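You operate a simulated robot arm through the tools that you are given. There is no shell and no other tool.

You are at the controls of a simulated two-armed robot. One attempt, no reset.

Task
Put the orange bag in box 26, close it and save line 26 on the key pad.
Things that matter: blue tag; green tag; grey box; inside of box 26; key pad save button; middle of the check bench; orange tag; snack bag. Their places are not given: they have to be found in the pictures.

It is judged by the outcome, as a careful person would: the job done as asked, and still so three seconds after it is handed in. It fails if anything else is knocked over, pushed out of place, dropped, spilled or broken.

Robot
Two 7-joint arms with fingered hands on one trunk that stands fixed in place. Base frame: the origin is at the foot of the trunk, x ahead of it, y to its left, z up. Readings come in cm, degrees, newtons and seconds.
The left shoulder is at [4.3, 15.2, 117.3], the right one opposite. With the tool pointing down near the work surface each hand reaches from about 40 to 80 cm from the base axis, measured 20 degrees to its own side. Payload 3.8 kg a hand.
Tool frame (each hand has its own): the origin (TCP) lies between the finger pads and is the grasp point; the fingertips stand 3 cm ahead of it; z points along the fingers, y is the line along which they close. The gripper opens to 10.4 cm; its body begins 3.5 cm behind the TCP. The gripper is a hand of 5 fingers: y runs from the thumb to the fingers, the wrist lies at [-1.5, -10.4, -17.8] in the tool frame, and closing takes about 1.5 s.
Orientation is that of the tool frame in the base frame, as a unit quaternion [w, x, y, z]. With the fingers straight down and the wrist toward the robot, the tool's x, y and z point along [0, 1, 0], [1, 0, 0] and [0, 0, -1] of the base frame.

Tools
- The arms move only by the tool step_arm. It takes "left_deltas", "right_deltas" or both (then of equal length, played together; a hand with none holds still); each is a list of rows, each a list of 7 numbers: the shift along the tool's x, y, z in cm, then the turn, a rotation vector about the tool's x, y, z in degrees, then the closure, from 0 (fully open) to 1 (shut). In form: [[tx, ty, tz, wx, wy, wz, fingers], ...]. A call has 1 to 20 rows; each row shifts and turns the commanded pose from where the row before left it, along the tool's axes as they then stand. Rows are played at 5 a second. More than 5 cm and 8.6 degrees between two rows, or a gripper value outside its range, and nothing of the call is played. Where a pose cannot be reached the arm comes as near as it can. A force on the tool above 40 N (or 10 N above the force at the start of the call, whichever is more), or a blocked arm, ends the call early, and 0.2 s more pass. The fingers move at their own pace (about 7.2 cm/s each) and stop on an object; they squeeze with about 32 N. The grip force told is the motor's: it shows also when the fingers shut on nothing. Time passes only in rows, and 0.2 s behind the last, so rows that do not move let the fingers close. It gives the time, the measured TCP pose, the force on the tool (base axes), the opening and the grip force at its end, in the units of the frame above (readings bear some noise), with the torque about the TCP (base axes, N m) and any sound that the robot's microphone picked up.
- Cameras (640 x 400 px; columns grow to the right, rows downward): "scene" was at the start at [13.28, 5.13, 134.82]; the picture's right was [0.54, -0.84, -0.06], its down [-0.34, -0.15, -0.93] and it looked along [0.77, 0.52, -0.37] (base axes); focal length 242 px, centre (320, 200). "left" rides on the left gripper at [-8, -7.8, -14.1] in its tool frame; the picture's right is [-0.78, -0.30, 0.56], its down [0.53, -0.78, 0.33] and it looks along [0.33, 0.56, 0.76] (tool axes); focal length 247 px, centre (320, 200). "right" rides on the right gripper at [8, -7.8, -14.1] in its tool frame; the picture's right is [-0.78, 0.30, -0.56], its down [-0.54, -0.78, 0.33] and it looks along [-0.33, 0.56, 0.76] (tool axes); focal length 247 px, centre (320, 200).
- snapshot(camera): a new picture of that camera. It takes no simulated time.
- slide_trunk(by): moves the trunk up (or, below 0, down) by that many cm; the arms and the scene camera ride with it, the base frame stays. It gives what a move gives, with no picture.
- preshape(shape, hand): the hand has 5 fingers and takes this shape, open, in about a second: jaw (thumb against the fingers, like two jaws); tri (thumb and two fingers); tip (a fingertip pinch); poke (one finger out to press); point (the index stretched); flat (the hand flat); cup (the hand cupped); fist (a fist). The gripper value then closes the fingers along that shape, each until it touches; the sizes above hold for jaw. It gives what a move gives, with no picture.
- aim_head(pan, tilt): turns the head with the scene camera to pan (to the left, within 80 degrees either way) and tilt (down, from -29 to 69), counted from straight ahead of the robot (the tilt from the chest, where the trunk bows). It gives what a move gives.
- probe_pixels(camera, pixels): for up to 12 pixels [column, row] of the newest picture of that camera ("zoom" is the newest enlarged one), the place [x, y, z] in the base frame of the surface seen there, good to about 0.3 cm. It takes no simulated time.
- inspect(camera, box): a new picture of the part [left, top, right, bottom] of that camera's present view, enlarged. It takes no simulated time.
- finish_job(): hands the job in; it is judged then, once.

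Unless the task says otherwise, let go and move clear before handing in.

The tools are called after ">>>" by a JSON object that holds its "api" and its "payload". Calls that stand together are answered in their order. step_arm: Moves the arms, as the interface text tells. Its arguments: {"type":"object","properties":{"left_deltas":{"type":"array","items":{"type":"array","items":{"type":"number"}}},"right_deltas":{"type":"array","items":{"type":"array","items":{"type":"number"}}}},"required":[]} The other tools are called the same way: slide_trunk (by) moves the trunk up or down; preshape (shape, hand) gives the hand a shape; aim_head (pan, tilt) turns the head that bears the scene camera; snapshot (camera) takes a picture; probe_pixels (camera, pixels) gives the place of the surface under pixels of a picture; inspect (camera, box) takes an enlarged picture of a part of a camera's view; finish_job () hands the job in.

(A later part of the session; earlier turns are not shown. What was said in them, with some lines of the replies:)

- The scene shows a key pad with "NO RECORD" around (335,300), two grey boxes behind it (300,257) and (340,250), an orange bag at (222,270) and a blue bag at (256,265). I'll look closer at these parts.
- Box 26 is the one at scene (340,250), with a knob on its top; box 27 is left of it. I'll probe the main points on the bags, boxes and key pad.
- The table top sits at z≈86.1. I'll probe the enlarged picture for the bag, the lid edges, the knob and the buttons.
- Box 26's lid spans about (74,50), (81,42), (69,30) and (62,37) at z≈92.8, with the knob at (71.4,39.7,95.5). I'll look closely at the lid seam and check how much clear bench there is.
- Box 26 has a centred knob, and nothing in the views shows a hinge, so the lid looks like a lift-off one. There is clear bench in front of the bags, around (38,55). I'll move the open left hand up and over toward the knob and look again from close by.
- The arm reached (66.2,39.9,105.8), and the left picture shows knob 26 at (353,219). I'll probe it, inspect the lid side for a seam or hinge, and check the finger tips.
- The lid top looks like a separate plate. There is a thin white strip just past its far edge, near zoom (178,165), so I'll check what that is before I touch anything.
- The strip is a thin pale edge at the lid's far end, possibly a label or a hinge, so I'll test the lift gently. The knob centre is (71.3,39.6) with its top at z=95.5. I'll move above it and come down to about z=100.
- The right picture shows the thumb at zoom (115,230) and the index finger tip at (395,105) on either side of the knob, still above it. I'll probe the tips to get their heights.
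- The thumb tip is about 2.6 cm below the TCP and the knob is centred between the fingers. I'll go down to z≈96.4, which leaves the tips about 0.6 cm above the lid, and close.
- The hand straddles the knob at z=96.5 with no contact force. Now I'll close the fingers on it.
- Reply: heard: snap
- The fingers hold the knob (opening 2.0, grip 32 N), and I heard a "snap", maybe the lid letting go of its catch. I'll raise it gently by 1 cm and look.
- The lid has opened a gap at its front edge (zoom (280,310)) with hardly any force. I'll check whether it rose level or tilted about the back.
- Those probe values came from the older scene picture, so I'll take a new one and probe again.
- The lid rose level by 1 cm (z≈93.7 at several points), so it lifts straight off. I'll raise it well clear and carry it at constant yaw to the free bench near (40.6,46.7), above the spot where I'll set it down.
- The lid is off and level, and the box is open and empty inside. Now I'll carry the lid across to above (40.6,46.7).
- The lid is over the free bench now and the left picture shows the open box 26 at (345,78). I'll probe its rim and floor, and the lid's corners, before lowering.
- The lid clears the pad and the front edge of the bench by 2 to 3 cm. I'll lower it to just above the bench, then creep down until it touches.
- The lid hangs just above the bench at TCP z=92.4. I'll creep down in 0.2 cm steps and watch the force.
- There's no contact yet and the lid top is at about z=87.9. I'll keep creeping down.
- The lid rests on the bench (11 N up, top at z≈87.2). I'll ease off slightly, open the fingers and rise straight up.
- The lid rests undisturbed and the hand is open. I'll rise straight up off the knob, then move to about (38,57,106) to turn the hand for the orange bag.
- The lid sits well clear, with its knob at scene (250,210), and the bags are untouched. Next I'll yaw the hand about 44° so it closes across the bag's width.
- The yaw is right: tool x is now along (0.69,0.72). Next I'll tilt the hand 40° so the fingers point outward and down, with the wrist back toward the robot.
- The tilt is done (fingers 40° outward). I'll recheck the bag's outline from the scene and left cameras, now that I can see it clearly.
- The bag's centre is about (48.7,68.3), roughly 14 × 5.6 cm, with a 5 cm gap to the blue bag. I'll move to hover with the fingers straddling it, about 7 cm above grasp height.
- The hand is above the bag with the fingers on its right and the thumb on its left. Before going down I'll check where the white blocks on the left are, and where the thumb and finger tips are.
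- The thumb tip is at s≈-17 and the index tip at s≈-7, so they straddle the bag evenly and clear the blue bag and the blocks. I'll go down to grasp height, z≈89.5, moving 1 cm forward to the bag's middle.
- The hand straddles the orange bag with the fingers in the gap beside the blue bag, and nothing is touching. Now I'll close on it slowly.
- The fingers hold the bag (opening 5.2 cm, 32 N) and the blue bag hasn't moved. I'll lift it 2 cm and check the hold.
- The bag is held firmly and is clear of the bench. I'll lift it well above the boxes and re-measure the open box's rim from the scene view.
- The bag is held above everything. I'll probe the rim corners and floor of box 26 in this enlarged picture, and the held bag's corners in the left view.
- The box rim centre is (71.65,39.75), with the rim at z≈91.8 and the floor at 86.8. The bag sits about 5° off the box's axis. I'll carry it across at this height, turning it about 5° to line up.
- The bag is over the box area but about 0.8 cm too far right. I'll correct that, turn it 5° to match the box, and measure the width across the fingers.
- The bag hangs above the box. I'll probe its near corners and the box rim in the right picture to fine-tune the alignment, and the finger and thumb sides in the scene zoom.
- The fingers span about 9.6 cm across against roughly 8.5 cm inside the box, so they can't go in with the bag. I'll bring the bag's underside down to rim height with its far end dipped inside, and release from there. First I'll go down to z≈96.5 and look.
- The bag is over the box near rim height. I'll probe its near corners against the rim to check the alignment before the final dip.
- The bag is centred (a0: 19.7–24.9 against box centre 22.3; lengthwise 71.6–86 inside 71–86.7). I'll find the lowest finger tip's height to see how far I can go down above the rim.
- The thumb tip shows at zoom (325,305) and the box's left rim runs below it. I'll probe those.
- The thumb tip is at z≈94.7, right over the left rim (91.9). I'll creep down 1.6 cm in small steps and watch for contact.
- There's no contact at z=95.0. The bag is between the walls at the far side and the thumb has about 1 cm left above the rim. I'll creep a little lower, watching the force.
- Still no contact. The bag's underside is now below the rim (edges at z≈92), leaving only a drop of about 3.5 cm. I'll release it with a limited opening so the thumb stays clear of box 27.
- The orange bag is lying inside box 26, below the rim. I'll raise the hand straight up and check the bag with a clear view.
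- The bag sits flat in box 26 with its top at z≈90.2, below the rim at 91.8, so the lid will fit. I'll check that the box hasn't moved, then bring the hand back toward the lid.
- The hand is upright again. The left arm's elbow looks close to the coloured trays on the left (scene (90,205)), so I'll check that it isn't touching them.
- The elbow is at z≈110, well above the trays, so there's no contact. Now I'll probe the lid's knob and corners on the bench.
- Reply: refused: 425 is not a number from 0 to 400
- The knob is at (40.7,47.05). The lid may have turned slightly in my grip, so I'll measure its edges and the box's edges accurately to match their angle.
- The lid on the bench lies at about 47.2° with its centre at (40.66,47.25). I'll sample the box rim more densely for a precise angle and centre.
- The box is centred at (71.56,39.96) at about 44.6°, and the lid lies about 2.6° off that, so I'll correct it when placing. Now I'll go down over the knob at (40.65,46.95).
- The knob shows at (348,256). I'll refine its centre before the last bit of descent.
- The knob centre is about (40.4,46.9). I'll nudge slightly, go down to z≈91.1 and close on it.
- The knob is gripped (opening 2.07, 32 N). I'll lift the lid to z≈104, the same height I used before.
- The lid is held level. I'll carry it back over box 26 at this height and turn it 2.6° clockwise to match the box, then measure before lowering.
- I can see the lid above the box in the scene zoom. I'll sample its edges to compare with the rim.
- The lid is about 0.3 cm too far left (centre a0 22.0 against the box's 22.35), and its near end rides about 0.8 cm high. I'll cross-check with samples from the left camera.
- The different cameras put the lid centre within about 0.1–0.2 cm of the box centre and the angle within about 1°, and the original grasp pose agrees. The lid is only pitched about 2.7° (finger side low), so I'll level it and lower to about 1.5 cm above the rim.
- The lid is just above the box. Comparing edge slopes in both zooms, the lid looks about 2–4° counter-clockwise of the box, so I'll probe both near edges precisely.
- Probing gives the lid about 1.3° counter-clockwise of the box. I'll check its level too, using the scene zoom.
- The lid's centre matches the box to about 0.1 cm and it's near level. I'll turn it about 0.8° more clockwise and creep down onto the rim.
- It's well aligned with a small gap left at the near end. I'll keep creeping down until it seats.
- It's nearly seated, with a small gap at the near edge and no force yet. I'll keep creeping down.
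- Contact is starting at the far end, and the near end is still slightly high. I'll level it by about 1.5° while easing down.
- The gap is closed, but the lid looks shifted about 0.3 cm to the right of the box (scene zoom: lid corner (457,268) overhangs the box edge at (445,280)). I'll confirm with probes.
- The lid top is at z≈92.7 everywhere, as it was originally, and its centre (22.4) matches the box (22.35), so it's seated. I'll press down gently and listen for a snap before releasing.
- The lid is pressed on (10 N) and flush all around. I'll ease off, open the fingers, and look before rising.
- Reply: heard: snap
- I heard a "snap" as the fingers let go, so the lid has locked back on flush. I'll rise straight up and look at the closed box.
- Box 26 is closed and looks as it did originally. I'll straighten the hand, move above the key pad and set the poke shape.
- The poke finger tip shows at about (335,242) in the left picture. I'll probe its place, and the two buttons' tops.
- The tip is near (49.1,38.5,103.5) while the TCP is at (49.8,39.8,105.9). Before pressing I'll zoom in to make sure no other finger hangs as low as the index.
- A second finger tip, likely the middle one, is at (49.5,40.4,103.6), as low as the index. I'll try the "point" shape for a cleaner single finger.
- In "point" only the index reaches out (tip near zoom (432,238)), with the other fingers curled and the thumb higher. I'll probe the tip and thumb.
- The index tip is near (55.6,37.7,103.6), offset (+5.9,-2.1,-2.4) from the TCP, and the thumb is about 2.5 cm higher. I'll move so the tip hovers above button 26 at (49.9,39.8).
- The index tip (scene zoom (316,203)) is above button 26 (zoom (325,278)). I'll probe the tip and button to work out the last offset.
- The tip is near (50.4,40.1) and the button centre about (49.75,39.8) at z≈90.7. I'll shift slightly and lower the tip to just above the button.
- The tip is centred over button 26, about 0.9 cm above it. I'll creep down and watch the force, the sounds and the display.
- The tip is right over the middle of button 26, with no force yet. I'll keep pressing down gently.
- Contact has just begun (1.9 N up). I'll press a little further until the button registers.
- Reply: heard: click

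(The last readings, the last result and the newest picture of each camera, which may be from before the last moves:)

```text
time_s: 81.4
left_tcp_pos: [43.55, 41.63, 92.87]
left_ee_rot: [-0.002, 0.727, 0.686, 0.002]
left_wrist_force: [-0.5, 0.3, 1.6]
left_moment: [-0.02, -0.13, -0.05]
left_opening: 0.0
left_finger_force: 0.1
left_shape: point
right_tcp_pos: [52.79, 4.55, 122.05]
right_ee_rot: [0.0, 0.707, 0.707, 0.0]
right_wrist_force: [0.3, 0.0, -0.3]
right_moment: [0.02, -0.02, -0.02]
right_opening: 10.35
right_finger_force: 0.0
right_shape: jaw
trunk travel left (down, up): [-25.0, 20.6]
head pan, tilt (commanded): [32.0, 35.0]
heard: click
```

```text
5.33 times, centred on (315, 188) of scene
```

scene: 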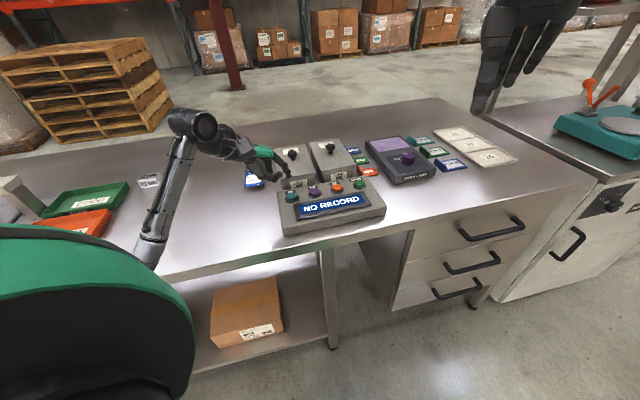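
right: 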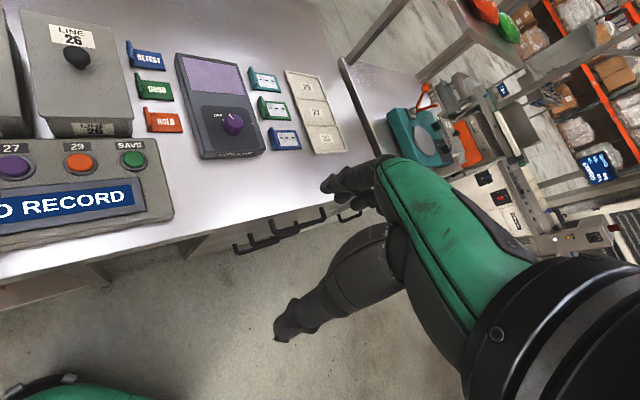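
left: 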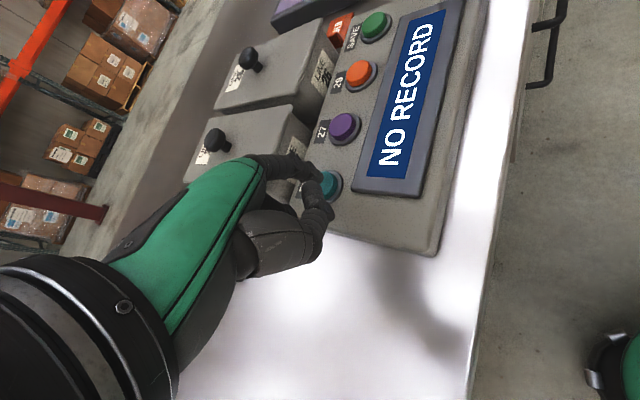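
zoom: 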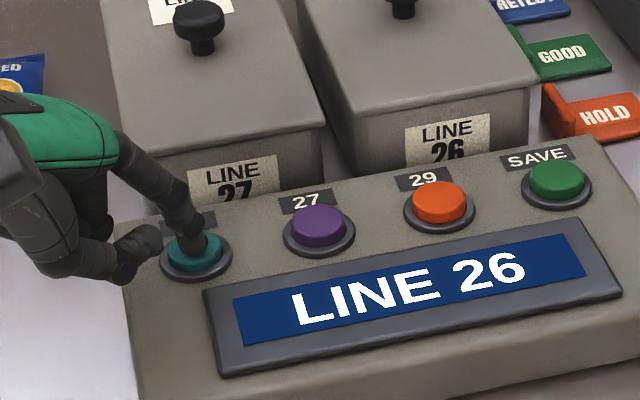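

I heard a click and the display now reads "LINE 26". I'll lift off and move across to hover over SAVE at (63.15,26.15).

>>> {"api": "step_arm", "payload": {"left_deltas": [[0, 0, -0.6, 0, 0, 0, 0], [0, 0, -1.5, 0, 0, 0, 0], [0, 0, -2.0, 0, 0, 0, 0], [0, 0, -2.0, 0, 0, 0, 0], [-1.586, 1.749, 0, 0, 0, 0, 0], [-1.586, 1.749, 0, 0, 0, 0, 0], [-1.586, 1.749, 0, 0, 0, 0, 0], [-1.586, 1.749, 0, 0, 0, 0, 0], [-1.586, 1.749, 0, 0, 0, 0, 0], [-1.586, 1.749, 0, 0, 0, 0, 0], [-1.586, 1.749, 0, 0, 0, 0, 0], [-1.586, 1.749, 0, 0, 0, 0, 0], [0, 0, 0, 0, 0, 0, 0]]}}

>>> {"api": "snapshot", "payload": {"camera": "scene"}}

>>> {"api": "snapshot", "payload": {"camera": "left"}}

>>> {"api": "inspect", "payload": {"camera": "scene", "box": [290, 130, 390, 220]}}

>>> {"api": "inspect", "payload": {"camera": "right", "box": [0, 60, 200, 240]}}

```text
time_s: 84.2
left_tcp_pos: [56.98, 27.93, 98.64]
left_ee_rot: [-0.002, 0.727, 0.687, 0.002]
left_wrist_force: [-0.2, 0.5, -0.2]
left_moment: [-0.03, -0.01, 0.02]
left_opening: 0.03
left_finger_force: 0.0
left_shape: point
right_tcp_pos: [52.84, 4.6, 122.16]
right_ee_rot: [0.0, 0.707, 0.707, 0.0]
right_wrist_force: [-0.1, 0.3, 0.5]
right_moment: [0.04, -0.04, 0.02]
right_opening: 10.34
right_finger_force: 0.0
right_shape: jaw
trunk travel left (down, up): [-25.0, 20.6]
head pan, tilt (commanded): [32.0, 35.0]
```

```text
taken
```

scene: 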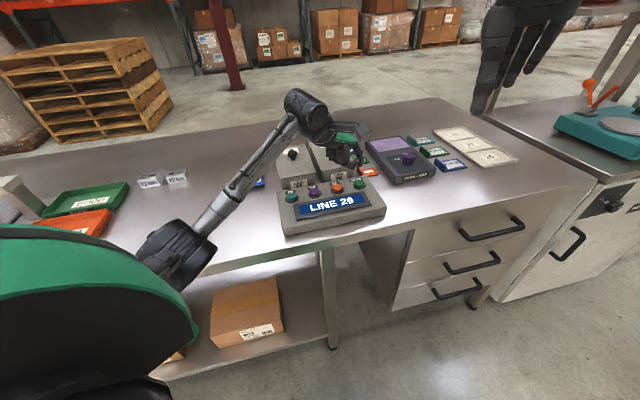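

```text
taken
```

left: 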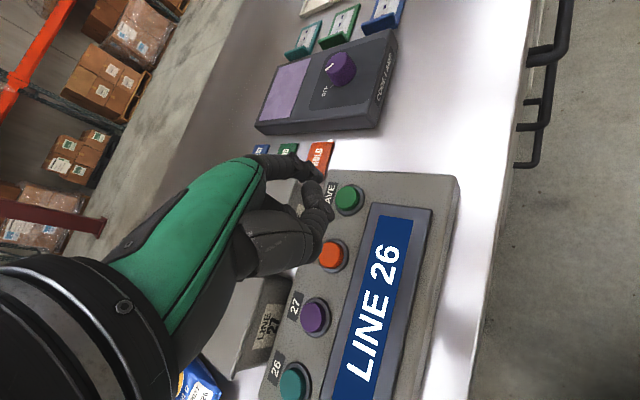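

```text
4.44 times, centred on (340, 175) of scene
```

zoom: 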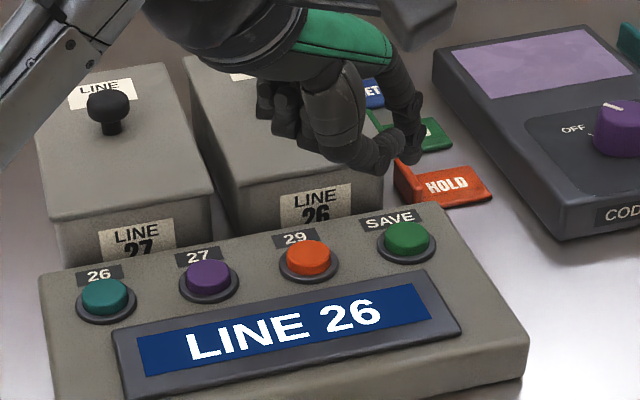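

```text
2.22 times, centred on (100, 150) of right
```

zoom: 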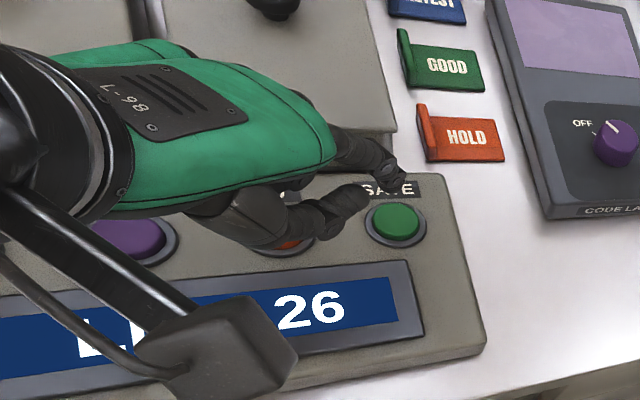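

The display still shows "LINE 26" and the tip hovers above SAVE. I'll lower to about 1 cm above it and check the alignment.

>>> {"api": "step_arm", "payload": {"left_deltas": [[0, 0, 1.3, 0, 0, 0, 0], [0, 0, 1.5, 0, 0, 0, 0], [0, 0, 1.2, 0, 0, 0, 0], [0, 0, 0.7, 0, 0, 0, 0], [0, 0, 0, 0, 0, 0, 0]]}}

>>> {"api": "snapshot", "payload": {"camera": "scene"}}

>>> {"api": "inspect", "payload": {"camera": "scene", "box": [325, 140, 395, 210]}}

>>> {"api": "inspect", "payload": {"camera": "right", "box": [60, 100, 180, 200]}}

>>> {"api": "inspect", "payload": {"camera": "left", "box": [250, 120, 410, 260]}}

```text
time_s: 85.4
left_tcp_pos: [56.76, 28.15, 93.88]
left_ee_rot: [-0.001, 0.727, 0.686, 0.002]
left_wrist_force: [-0.3, -0.8, 0.4]
left_moment: [-0.01, 0.02, -0.03]
left_opening: 0.0
left_finger_force: 0.0
left_shape: point
right_tcp_pos: [52.83, 4.6, 122.08]
right_ee_rot: [0.0, 0.707, 0.707, -0.001]
right_wrist_force: [0.3, -0.1, -1.0]
right_moment: [0.02, 0.01, 0.01]
right_opening: 10.36
right_finger_force: 0.0
right_shape: jaw
trunk travel left (down, up): [-25.0, 20.6]
head pan, tilt (commanded): [32.0, 35.0]
```

```text
taken
```

scene: 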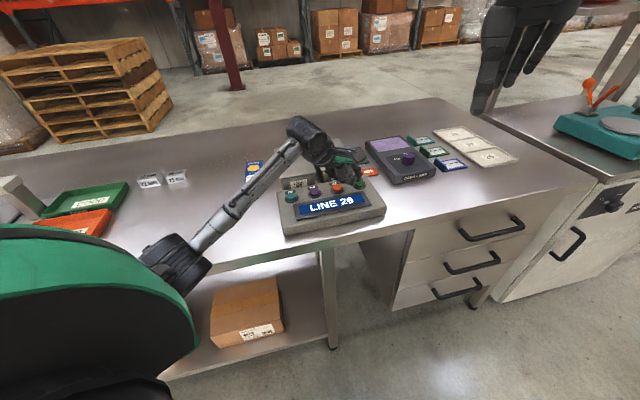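

```text
5.71 times, centred on (360, 175) of scene
```

zoom: 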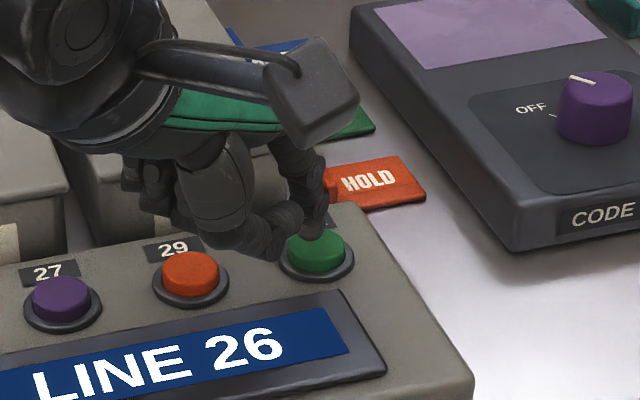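

```text
4.00 times, centred on (120, 150) of right
```

zoom: 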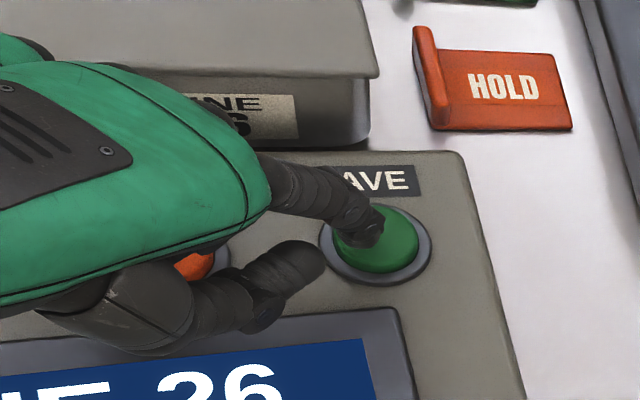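

```text
2.86 times, centred on (330, 190) of left
```

zoom: 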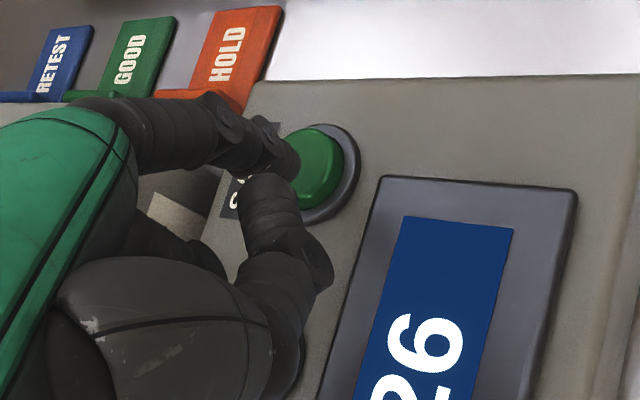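

The tip is centred over SAVE with the thumb clear of the other buttons. I'll press down as before.

>>> {"api": "step_arm", "payload": {"left_deltas": [[0, 0, 0.25, 0, 0, 0, 0], [0, 0, 0.25, 0, 0, 0, 0], [0, 0, 0.2, 0, 0, 0, 0], [0, 0, 0.15, 0, 0, 0, 0], [0, 0, 0.15, 0, 0, 0, 0], [0, 0, 0.1, 0, 0, 0, 0], [0, 0, 0.12, 0, 0, 0, 0], [0, 0, 0, 0, 0, 0, 0]]}}

>>> {"api": "inspect", "payload": {"camera": "scene", "box": [285, 150, 385, 220]}}

```text
time_s: 87.2
left_tcp_pos: [56.79, 28.09, 92.8]
left_ee_rot: [-0.001, 0.727, 0.686, 0.003]
left_wrist_force: [0.2, 0.0, 1.9]
left_moment: [-0.04, -0.07, 0.0]
left_opening: 0.0
left_finger_force: 0.2
left_shape: point
right_tcp_pos: [52.73, 4.65, 122.04]
right_ee_rot: [0.0, 0.707, 0.707, 0.001]
right_wrist_force: [-0.6, -1.5, -0.2]
right_moment: [-0.01, -0.03, -0.02]
right_opening: 10.36
right_finger_force: 0.0
right_shape: jaw
trunk travel left (down, up): [-25.0, 20.6]
head pan, tilt (commanded): [32.0, 35.0]
```

```text
5.71 times, centred on (335, 185) of scene
```

zoom: 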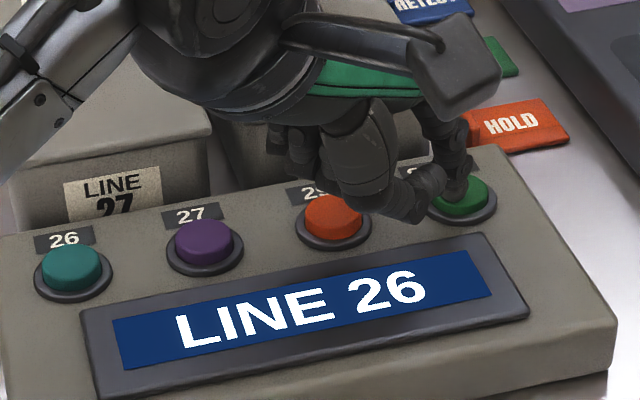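

Contact on SAVE has begun (1.9 N) with no click yet. I'll press slightly further.

>>> {"api": "step_arm", "payload": {"left_deltas": [[0, 0, 0.12, 0, 0, 0, 0], [0, 0, 0.1, 0, 0, 0, 0], [0, 0, 0, 0, 0, 0, 0]]}}

>>> {"api": "inspect", "payload": {"camera": "scene", "box": [285, 150, 385, 220]}}

```text
time_s: 88.0
left_tcp_pos: [56.9, 28.17, 92.6]
left_ee_rot: [-0.001, 0.727, 0.686, 0.003]
left_wrist_force: [-1.1, -0.6, 2.4]
left_moment: [-0.02, -0.15, 0.01]
left_opening: 0.0
left_finger_force: 0.0
left_shape: point
right_tcp_pos: [52.76, 4.61, 122.05]
right_ee_rot: [0.001, 0.707, 0.707, 0.0]
right_wrist_force: [-0.6, -0.7, 0.7]
right_moment: [-0.01, 0.01, -0.03]
right_opening: 10.34
right_finger_force: 0.1
right_shape: jaw
trunk travel left (down, up): [-25.0, 20.6]
head pan, tilt (commanded): [32.0, 35.0]
heard: click
```

```text
5.71 times, centred on (335, 185) of scene
```

zoom: 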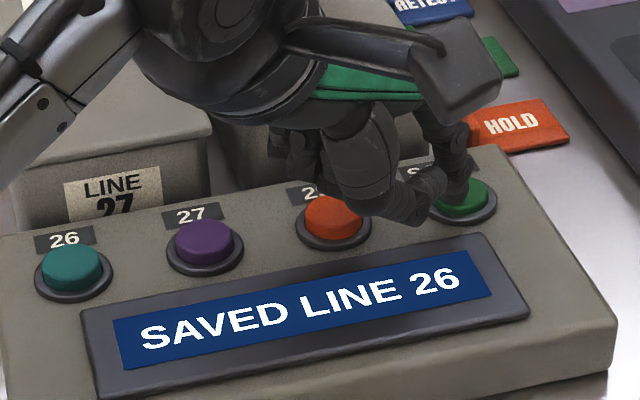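

A click sounded and the display reads "SAVED LINE 26". I'll lift straight up and move the hand clear.

>>> {"api": "step_arm", "payload": {"left_deltas": [[0, 0, -0.6, 0, 0, 0, 0], [0, 0, -1.5, 0, 0, 0, 0], [0, 0, -2.0, 0, 0, 0, 0], [0, 0, -2.0, 0, 0, 0, 0], [0, 0, -2.5, 0, 0, 0, 0], [0, 0, -2.5, 0, 0, 0, 0], [0, 0, -2.5, 0, 0, 0, 0], [1.0, -2.0, -1.5, 0, 0, 0, 0], [1.5, -2.0, -1.0, 0, 0, 0, 0], [2.0, -2.0, 0, 0, 0, 0, 0], [2.0, -2.0, 0, 0, 0, 0, 0], [2.0, -2.0, 0, 0, 0, 0, 0], [2.0, -2.0, 0, 0, 0, 0, 0], [2.0, -2.0, 0, 0, 0, 0, 0], [2.0, -2.0, 0, 0, 0, 0, 0], [0, 0, 0, 0, 0, 0, 0]]}}

>>> {"api": "snapshot", "payload": {"camera": "scene"}}

>>> {"api": "inspect", "payload": {"camera": "scene", "box": [260, 120, 420, 220]}}

>>> {"api": "snapshot", "payload": {"camera": "left"}}

>>> {"api": "snapshot", "payload": {"camera": "right"}}

```text
time_s: 91.4
left_tcp_pos: [41.5, 43.47, 108.64]
left_ee_rot: [-0.001, 0.728, 0.686, 0.002]
left_wrist_force: [-0.1, 0.5, 0.0]
left_moment: [0.01, 0.01, 0.02]
left_opening: 0.02
left_finger_force: 0.0
left_shape: point
right_tcp_pos: [52.91, 4.66, 121.98]
right_ee_rot: [0.0, 0.707, 0.708, -0.001]
right_wrist_force: [0.8, 0.0, -0.3]
right_moment: [0.0, 0.01, -0.02]
right_opening: 10.37
right_finger_force: 0.0
right_shape: jaw
trunk travel left (down, up): [-25.0, 20.6]
head pan, tilt (commanded): [32.0, 35.0]
```

```text
taken
```

scene: 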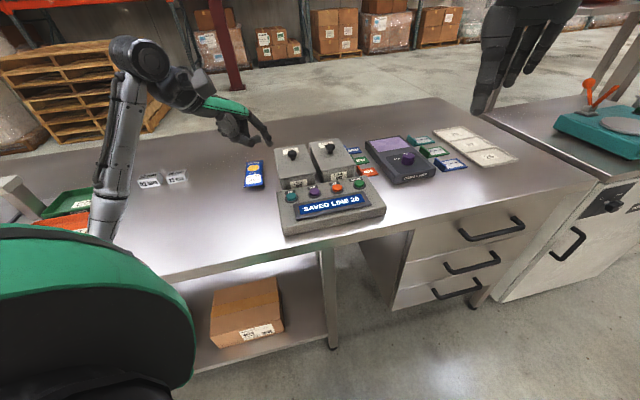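

```text
4.00 times, centred on (340, 170) of scene
```

zoom: 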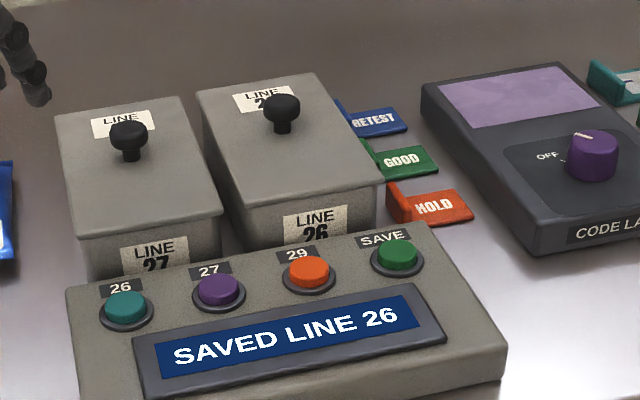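

```text
taken
```

left: 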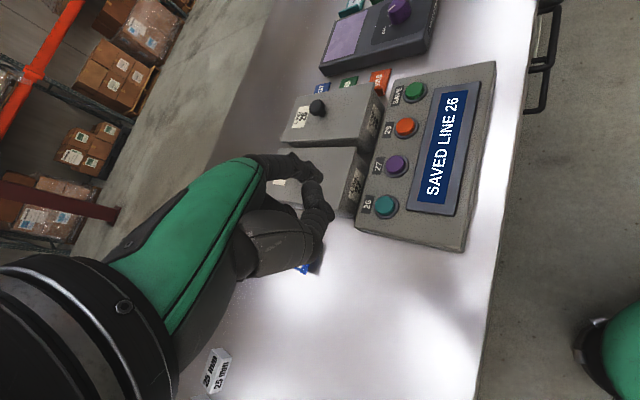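

```text
taken
```

right: 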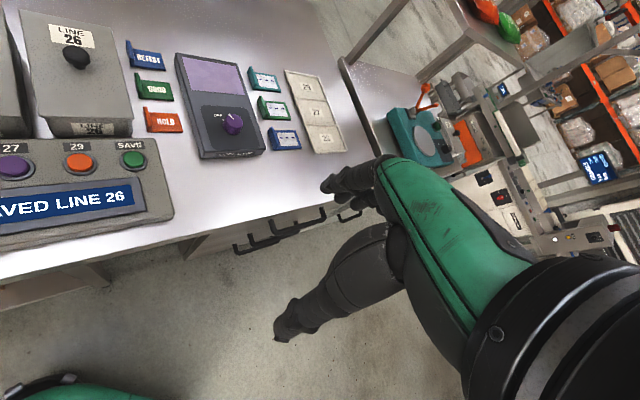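

The box is closed, the key pad shows "SAVED LINE 26", and the tags, blue bag and blocks are where they started. The hand is clear, so I'm handing the job in.

>>> {"api": "finish_job", "payload": {}}

```text
The job is handed in.
```

The orange bag is in box 26, the lid is back on, and line 26 is saved on the key pad.

- **Bag and lid:** I lifted the lid off and picked up the orange bag. My fingers were too wide to go into the box with it, so I let the bag drop the last 3.5 cm or so. It landed flat, below the rim. The lid went back on level and in its original place, and I heard it snap as I let go.
- **Key pad:** I pressed 26 and then SAVE. Each press clicked, and the display now reads "SAVED LINE 26".
- **Everything else:** the blue bag, the tags and the white blocks looked unmoved in the last pictures. The lid sat on clear bench for a while, but nothing was left there. The left hand is clear of the bench.
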